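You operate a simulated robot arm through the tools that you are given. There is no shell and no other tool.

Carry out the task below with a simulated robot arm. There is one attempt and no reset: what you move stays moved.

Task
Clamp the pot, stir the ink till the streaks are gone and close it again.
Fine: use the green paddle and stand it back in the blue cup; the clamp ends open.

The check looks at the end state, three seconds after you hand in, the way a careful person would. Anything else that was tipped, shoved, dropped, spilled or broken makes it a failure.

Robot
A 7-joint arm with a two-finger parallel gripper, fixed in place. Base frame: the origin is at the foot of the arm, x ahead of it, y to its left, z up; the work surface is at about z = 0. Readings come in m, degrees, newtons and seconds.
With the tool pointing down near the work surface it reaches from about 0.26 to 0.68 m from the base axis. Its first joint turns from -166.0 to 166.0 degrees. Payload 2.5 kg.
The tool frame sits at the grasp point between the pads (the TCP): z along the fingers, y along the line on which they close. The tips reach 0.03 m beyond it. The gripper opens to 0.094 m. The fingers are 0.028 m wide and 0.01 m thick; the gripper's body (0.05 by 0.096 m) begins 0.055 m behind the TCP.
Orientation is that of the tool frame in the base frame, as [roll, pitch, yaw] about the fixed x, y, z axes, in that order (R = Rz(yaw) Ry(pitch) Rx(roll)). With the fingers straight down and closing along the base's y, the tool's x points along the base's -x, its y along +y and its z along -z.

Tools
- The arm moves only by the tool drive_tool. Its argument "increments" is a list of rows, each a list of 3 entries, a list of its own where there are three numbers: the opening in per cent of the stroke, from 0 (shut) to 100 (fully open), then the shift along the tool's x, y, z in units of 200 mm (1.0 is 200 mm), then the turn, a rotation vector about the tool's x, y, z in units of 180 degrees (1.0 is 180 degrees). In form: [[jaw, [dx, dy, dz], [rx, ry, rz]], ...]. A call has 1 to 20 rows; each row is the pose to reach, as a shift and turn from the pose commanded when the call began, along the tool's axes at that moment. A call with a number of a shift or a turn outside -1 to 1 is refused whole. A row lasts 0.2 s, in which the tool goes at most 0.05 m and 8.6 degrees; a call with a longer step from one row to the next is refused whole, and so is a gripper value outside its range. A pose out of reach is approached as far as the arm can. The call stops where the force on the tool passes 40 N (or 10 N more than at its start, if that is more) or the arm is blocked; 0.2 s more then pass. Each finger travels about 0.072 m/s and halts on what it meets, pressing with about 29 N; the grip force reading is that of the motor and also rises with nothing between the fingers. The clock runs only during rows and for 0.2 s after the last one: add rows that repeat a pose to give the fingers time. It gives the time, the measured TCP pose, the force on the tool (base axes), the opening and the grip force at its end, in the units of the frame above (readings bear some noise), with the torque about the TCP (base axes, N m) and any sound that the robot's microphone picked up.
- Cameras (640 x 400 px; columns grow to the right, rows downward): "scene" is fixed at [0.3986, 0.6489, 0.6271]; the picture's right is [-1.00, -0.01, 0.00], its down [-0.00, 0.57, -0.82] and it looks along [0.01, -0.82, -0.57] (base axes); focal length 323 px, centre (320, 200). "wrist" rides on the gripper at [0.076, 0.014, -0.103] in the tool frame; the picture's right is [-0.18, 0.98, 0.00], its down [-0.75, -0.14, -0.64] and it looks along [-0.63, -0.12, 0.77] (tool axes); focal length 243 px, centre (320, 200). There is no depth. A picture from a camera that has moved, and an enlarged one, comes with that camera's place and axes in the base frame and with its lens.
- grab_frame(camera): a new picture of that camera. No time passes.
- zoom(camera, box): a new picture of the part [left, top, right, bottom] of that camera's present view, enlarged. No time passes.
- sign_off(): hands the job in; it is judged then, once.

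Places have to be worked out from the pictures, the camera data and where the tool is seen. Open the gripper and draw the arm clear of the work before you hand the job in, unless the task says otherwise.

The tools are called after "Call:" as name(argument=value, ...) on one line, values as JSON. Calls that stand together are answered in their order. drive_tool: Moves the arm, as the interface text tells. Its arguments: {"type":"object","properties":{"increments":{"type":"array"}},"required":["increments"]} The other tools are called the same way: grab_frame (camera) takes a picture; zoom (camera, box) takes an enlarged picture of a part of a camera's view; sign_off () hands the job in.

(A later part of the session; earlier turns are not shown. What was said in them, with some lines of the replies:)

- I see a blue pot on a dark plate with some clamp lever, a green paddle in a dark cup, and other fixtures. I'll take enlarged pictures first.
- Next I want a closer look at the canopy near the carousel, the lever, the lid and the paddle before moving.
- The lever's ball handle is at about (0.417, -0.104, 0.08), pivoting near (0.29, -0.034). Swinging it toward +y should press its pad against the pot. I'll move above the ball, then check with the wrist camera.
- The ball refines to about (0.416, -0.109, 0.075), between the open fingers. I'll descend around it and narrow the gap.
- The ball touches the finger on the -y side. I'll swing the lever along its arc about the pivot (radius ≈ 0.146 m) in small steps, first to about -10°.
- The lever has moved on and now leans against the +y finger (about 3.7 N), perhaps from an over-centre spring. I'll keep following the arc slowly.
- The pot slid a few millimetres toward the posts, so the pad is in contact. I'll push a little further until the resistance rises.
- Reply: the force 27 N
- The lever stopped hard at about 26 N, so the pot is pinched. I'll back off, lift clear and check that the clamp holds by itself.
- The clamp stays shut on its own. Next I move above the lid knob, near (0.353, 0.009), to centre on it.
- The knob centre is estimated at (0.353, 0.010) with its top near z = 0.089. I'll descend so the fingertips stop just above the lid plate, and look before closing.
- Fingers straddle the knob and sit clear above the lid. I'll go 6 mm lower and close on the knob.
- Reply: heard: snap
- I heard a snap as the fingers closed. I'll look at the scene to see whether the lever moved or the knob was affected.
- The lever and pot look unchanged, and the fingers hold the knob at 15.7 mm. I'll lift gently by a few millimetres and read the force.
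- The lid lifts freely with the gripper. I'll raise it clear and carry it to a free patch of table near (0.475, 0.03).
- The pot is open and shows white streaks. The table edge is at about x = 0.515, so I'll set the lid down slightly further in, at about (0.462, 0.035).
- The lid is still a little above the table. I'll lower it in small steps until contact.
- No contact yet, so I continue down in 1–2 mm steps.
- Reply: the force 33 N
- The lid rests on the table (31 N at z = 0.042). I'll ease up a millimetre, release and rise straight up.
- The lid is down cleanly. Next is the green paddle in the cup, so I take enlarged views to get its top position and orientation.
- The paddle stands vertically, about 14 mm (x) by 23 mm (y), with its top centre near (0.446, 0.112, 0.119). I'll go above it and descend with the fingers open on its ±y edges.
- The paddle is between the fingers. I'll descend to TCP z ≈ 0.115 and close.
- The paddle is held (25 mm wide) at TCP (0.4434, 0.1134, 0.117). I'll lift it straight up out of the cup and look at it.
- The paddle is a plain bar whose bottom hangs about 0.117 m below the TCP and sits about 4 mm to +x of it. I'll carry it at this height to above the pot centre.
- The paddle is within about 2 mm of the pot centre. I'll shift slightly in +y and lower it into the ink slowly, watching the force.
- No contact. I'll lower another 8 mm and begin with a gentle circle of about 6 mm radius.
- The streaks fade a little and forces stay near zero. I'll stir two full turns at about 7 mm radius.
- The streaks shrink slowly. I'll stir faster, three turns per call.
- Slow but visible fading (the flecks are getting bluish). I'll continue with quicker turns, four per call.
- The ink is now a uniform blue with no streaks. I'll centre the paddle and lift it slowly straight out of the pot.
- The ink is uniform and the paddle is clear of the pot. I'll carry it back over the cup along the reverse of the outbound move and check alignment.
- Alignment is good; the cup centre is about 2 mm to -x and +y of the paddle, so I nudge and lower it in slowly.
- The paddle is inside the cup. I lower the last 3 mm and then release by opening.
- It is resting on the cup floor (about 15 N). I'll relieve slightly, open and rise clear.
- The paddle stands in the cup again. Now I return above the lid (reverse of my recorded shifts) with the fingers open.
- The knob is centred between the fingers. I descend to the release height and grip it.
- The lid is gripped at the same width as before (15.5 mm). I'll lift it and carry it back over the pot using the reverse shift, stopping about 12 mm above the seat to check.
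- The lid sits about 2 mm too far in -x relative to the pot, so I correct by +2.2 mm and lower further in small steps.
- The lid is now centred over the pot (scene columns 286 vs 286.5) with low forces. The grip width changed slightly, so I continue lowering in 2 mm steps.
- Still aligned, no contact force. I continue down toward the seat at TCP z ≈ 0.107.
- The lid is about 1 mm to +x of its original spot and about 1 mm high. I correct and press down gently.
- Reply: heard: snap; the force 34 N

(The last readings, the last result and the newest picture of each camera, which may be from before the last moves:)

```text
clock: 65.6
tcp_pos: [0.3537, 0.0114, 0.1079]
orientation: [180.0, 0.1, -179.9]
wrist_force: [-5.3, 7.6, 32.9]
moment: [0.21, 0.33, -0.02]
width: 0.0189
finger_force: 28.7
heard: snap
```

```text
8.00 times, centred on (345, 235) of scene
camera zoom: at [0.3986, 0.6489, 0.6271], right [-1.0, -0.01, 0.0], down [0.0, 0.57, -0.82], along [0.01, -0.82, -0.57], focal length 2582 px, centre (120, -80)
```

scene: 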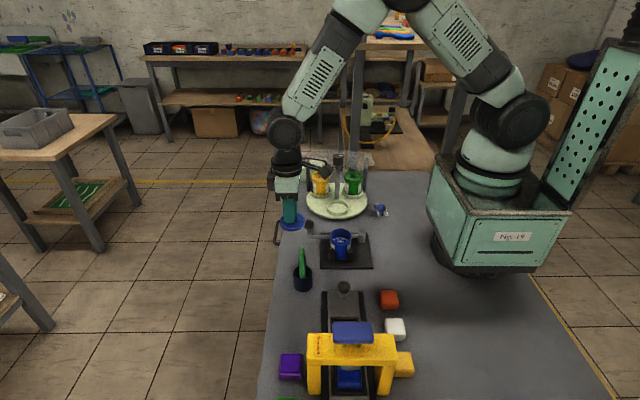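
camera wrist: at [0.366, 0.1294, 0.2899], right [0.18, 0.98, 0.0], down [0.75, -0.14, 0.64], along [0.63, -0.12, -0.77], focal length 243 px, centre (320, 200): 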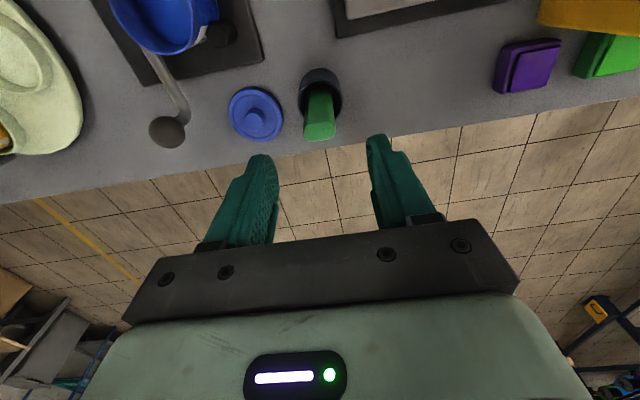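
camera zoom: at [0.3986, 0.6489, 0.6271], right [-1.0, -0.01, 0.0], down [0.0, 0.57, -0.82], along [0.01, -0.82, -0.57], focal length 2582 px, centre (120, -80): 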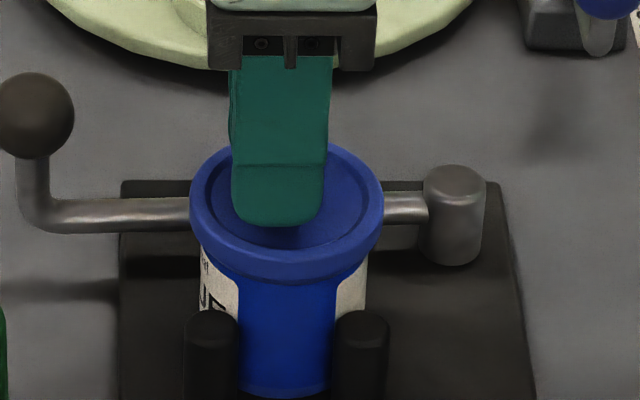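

A snap was heard as the lid was pressed home, so it's latched. I relieve the pressure, open the fingers and rise.

Call:
drive_tool(increments=[[10, [0, 0, -0.005], [0, 0, 0]], [22, [0, 0, -0.005], [0, 0, 0]], [32, [0, 0, -0.005], [0, 0, 0]], [42, [0, 0, -0.005], [0, 0, 0]], [50, [0, 0, -0.005], [0, 0, 0]], [50, [0, 0, -0.005], [0, 0, 0]], [50, [0, 0, -0.06], [0, 0, 0]], [50, [0, 0, -0.18], [0, 0, 0]], [50, [0, 0, -0.32], [0, 0, 0]]])

Call:
zoom(camera="scene", box=[320, 210, 370, 260])

Call:
zoom(camera="wrist", box=[240, 40, 400, 200])

Call:
zoom(camera="scene", box=[310, 200, 390, 275])

```text
clock: 67.6
tcp_pos: [0.354, 0.01, 0.171]
orientation: [179.9, 0.0, 179.9]
wrist_force: [1.3, -0.3, 0.2]
moment: [0.0, -0.04, 0.03]
width: 0.0469
finger_force: 0.0
```

```text
8.00 times, centred on (345, 235) of scene
camera zoom: at [0.3986, 0.6489, 0.6271], right [-1.0, -0.01, 0.0], down [0.0, 0.57, -0.82], along [0.01, -0.82, -0.57], focal length 2582 px, centre (120, -80)
```

zoom: 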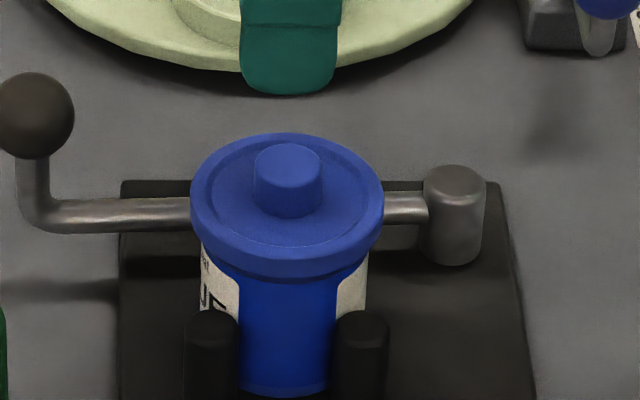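

```text
2.50 times, centred on (320, 120) of wrist
camera zoom: at [0.2784, 0.024, 0.2746], right [0.18, 0.98, 0.0], down [0.75, -0.14, 0.64], along [0.63, -0.12, -0.77], focal length 606 px, centre (320, 400)
```

zoom: 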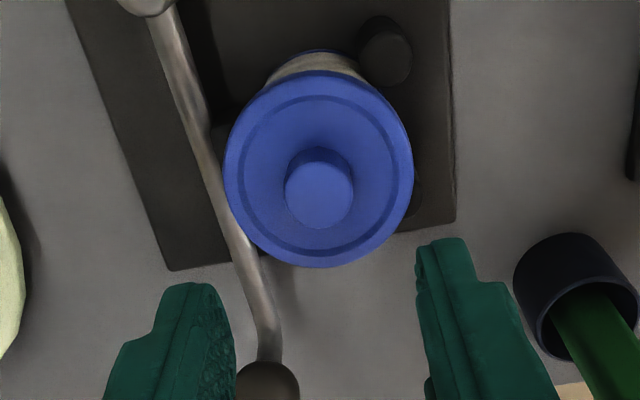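

```text
5.33 times, centred on (350, 238) of scene
camera zoom: at [0.3986, 0.6489, 0.6271], right [-1.0, -0.01, 0.0], down [0.0, 0.57, -0.82], along [0.01, -0.82, -0.57], focal length 1721 px, centre (160, 0)
```

zoom: 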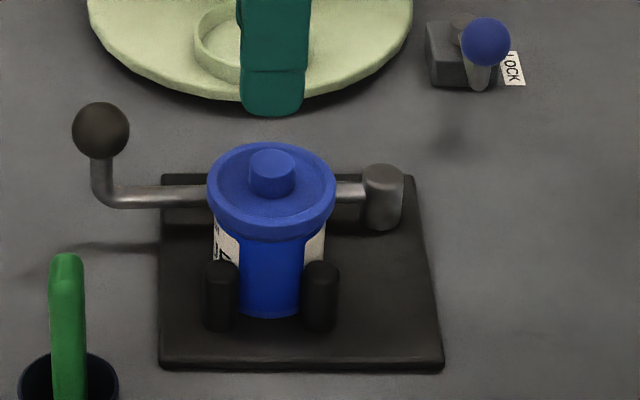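

The lid sits level and latched, the ink was uniform and the clamp is still closed. Next I go above the lever ball at about (0.437, -0.028) to open the clamp.

Call:
drive_tool(increments=[[52, [-0.1, -0.05, 0], [0, 0, 0]], [55, [-0.2, -0.1, 0], [0, 0, 0]], [55, [-0.31, -0.15, 0], [0, 0, 0]], [55, [-0.415, -0.19, 0], [0, 0, 0]], [55, [-0.415, -0.19, 0], [0, 0, 0]]])

Call:
grab_frame(camera="wrist")

```text
clock: 68.8
tcp_pos: [0.439, -0.0281, 0.1702]
orientation: [-180.0, 0.0, 179.9]
wrist_force: [0.7, -0.9, -0.2]
moment: [0.01, 0.03, 0.05]
width: 0.0519
finger_force: 0.0
```

```text
taken
camera wrist: at [0.3628, -0.0139, 0.2739], right [0.18, 0.98, 0.0], down [0.75, -0.14, 0.64], along [0.63, -0.12, -0.77], focal length 243 px, centre (320, 200)
```

wrist: 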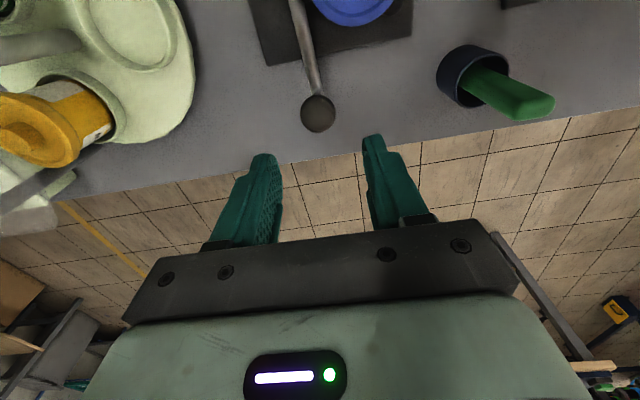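

The ball is centred between the fingers at y ≈ -0.029. I descend around it and narrow the gap.

Call:
drive_tool(increments=[[55, [0, -0.005, 0.1], [0, 0, 0]], [55, [0, -0.005, 0.2], [0, 0, 0]], [55, [0, -0.005, 0.3], [0, 0, 0]], [55, [0, -0.005, 0.385], [0, 0, 0]], [45, [0, -0.005, 0.385], [0, 0, 0]], [38, [0, -0.005, 0.385], [0, 0, 0]], [38, [0, -0.005, 0.385], [0, 0, 0]]])

Call:
grab_frame(camera="wrist")

```text
clock: 70.4
tcp_pos: [0.4379, -0.0274, 0.0939]
orientation: [-180.0, 0.0, 180.0]
wrist_force: [0.2, 0.9, 0.5]
moment: [-0.02, -0.01, 0.0]
width: 0.0355
finger_force: 0.1
```

```text
taken
camera wrist: at [0.3628, -0.0143, 0.1975], right [0.18, 0.98, 0.0], down [0.75, -0.14, 0.64], along [0.63, -0.12, -0.77], focal length 243 px, centre (320, 200)
```

wrist: 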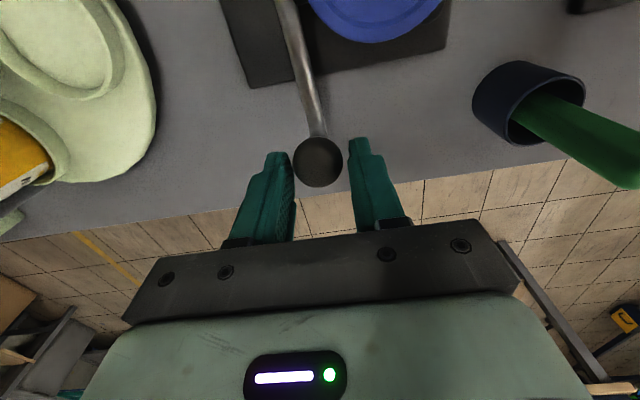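

The ball is held loosely between the fingers. I swing the lever back along its arc toward the original open angle, first about halfway.

Call:
drive_tool(increments=[[38, [0.001, -0.03, 0], [0, 0, 0]], [38, [0.002, -0.06, 0], [0, 0, 0]], [38, [0.003, -0.095, 0], [0, 0, 0]], [38, [0.007, -0.13, 0], [0, 0, 0]], [38, [0.011, -0.16, 0], [0, 0, 0]], [38, [0.018, -0.195, 0], [0, 0, 0]], [38, [0.025, -0.22, 0], [0, 0, 0]]])

Call:
grab_frame(camera="wrist")

Call:
zoom(camera="scene", box=[280, 190, 400, 290])

```text
clock: 72.0
tcp_pos: [0.4318, -0.0732, 0.0927]
orientation: [-179.9, 0.0, 179.9]
wrist_force: [0.2, 2.1, 0.1]
moment: [0.05, -0.04, -0.03]
width: 0.037
finger_force: 0.7
```

```text
taken
camera wrist: at [0.3569, -0.0595, 0.1963], right [0.18, 0.98, 0.0], down [0.75, -0.14, 0.64], along [0.63, -0.12, -0.77], focal length 243 px, centre (320, 200)
```

wrist: 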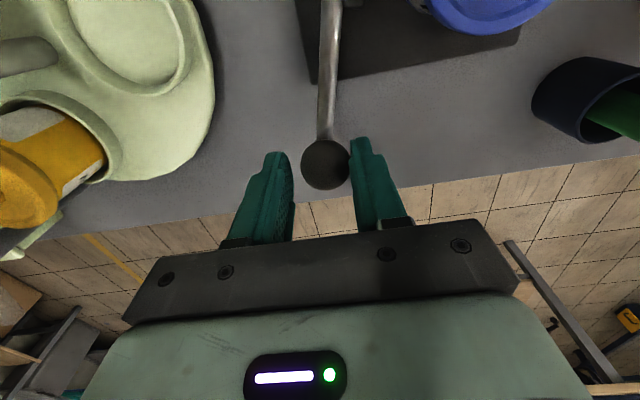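

```text
4.00 times, centred on (340, 240) of scene
camera zoom: at [0.3986, 0.6489, 0.6271], right [-1.0, -0.01, 0.0], down [0.0, 0.57, -0.82], along [0.01, -0.82, -0.57], focal length 1291 px, centre (240, 40)
```

zoom: 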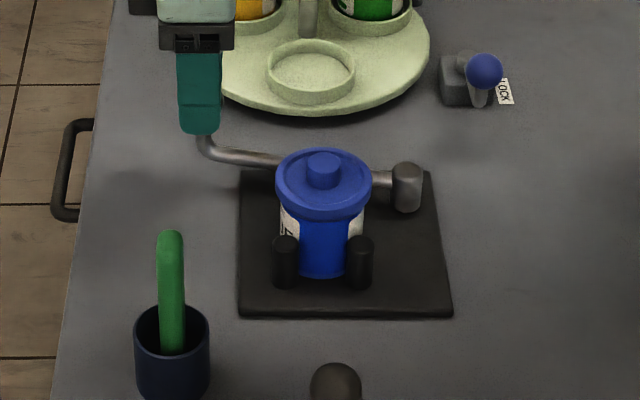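

The lever follows and the pot stays put. I continue to the original open angle of about -31°.

Call:
drive_tool(increments=[[38, [0.011, -0.04, 0], [0, 0, 0]], [38, [0.022, -0.078, 0], [0, 0, 0]], [38, [0.035, -0.108, 0], [0, 0, 0]], [38, [0.047, -0.137, 0], [0, 0, 0]], [38, [0.062, -0.166, 0], [0, 0, 0]], [38, [0.077, -0.195, 0], [0, 0, 0]], [38, [0.083, -0.208, 0], [0, 0, 0]]])

Call:
grab_frame(camera="wrist")

Call:
zoom(camera="scene", box=[280, 190, 400, 290])

```text
clock: 73.6
tcp_pos: [0.4157, -0.1141, 0.0921]
orientation: [179.9, 0.0, -179.9]
wrist_force: [1.1, 4.9, -1.3]
moment: [0.07, -0.05, -0.02]
width: 0.0383
finger_force: 2.5
```

```text
taken
camera wrist: at [0.3402, -0.1002, 0.1963], right [0.18, 0.98, 0.0], down [0.75, -0.14, 0.64], along [0.63, -0.12, -0.77], focal length 243 px, centre (320, 200)
```

wrist: 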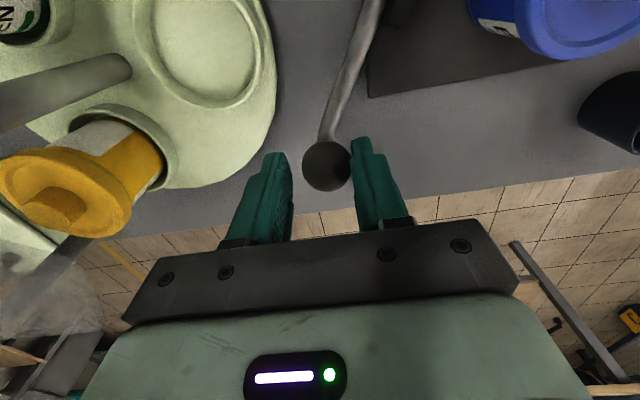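

```text
4.00 times, centred on (340, 240) of scene
camera zoom: at [0.3986, 0.6489, 0.6271], right [-1.0, -0.01, 0.0], down [0.0, 0.57, -0.82], along [0.01, -0.82, -0.57], focal length 1291 px, centre (240, 40)
```

zoom: 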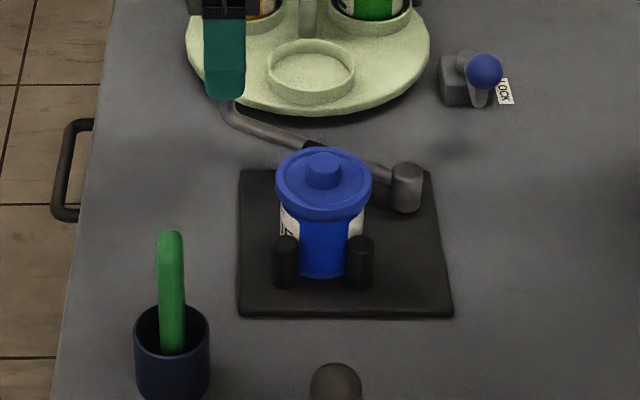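

The lever is near its original angle. I push a couple of millimetres more to match the starting position, then back off.

Call:
drive_tool(increments=[[38, [0.005, -0.01, 0], [0, 0, 0]], [38, [0.007, -0.016, 0], [0, 0, 0]], [38, [0.007, -0.016, 0], [0, 0, 0]]])

```text
clock: 74.4
tcp_pos: [0.4153, -0.1178, 0.0926]
orientation: [180.0, 0.0, -180.0]
wrist_force: [5.2, 13.3, -0.1]
moment: [0.22, -0.1, -0.1]
width: 0.044
finger_force: 6.9
```

Resistance grew without the ball moving, so the lever is at its open stop. I back off, open and rise clear.

Call:
drive_tool(increments=[[45, [0, 0.02, 0], [0, 0, 0]], [55, [0, 0.04, 0], [0, 0, 0]], [58, [0, 0.04, 0], [0, 0, 0]], [58, [0, 0.04, -0.1], [0, 0, 0]], [58, [0, 0.04, -0.25], [0, 0, 0]], [58, [0, 0.04, -0.4], [0, 0, 0]], [58, [0, 0.15, -0.55], [0, 0, 0]], [58, [0.05, 0.3, -0.7], [0, 0, 0]], [60, [0.1, 0.45, -0.85], [0, 0, 0]], [70, [0.15, 0.6, -0.95], [0, 0, 0]], [80, [0.2, 0.75, -1.0], [0, 0, 0]], [90, [0.25, 0.9, -1.0], [0, 0, 0]], [100, [0.28, 0.96, -1.0], [0, 0, 0]]])

Call:
grab_frame(camera="scene")

Call:
zoom(camera="scene", box=[280, 180, 400, 300])

Call:
grab_frame(camera="wrist")

Call:
zoom(camera="scene", box=[320, 210, 370, 260])

```text
clock: 77.2
tcp_pos: [0.3581, 0.0747, 0.2942]
orientation: [-180.0, 0.0, 179.9]
wrist_force: [0.1, -0.4, 0.6]
moment: [0.01, -0.01, 0.0]
width: 0.0938
finger_force: 0.1
```

```text
taken
```

scene: 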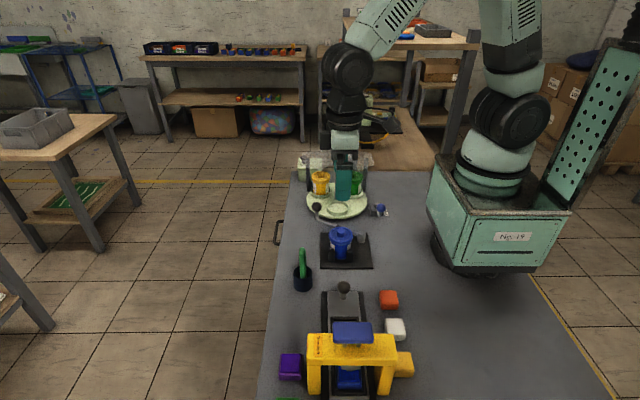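

```text
3.33 times, centred on (340, 240) of scene
camera zoom: at [0.3986, 0.6489, 0.6271], right [-1.0, -0.01, 0.0], down [0.0, 0.57, -0.82], along [0.01, -0.82, -0.57], focal length 1076 px, centre (253, 67)
```

zoom: 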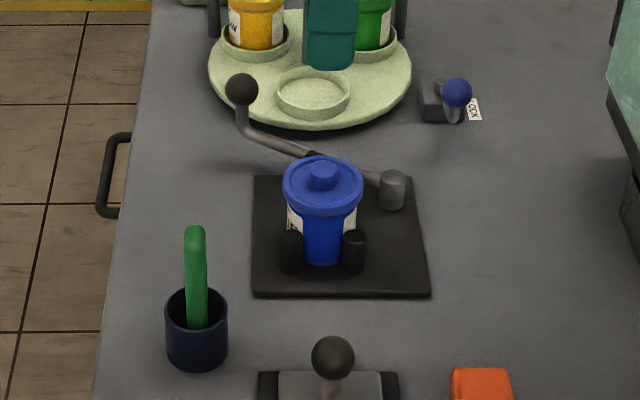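

```text
taken
camera wrist: at [0.2832, 0.0891, 0.397], right [0.19, 0.98, 0.0], down [0.75, -0.14, 0.64], along [0.63, -0.12, -0.77], focal length 243 px, centre (320, 200)
```

wrist: 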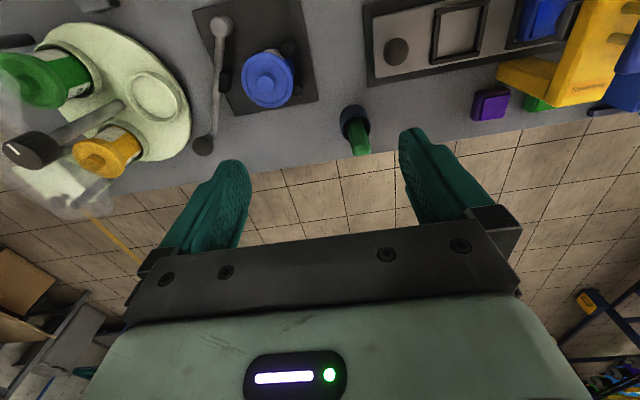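

```text
8.00 times, centred on (345, 235) of scene
camera zoom: at [0.3986, 0.6489, 0.6271], right [-1.0, -0.01, 0.0], down [0.0, 0.57, -0.82], along [0.01, -0.82, -0.57], focal length 2582 px, centre (120, -80)
```

zoom: 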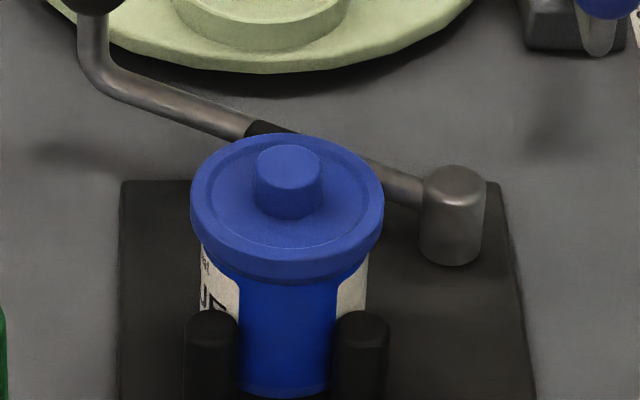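

The end state looks right:
- **Pot:** it is closed and latched, with the ink uniform blue before the lid went on.
- **Paddle:** it stands in the blue cup.
- **Clamp:** the lever is back at its open stop.
- **Arm and surroundings:** the gripper is open, the arm is clear, and nothing else looks moved.

I'm handing in the job.

Call:
sign_off()

```text
The job is handed in.
```

The job is handed in. The ink is stirred to an even blue with no streaks left, and the pot is closed again. I haven't had a result from the check.

- **Clamp:** I closed it on the pot before opening the lid. It is now back at its open stop.
- **Lid:** it went back on with an audible snap when I pressed it down, and it sits level.
- **Paddle:** the green paddle stands in the blue cup again.
- **Everything else:** in the last pictures nothing else looked moved or spilled. The gripper is open and the arm is clear of the work.

I also heard a snap when I first gripped the lid's knob. I took that as the lid unlatching, because it then lifted off freely and I saw no damage.
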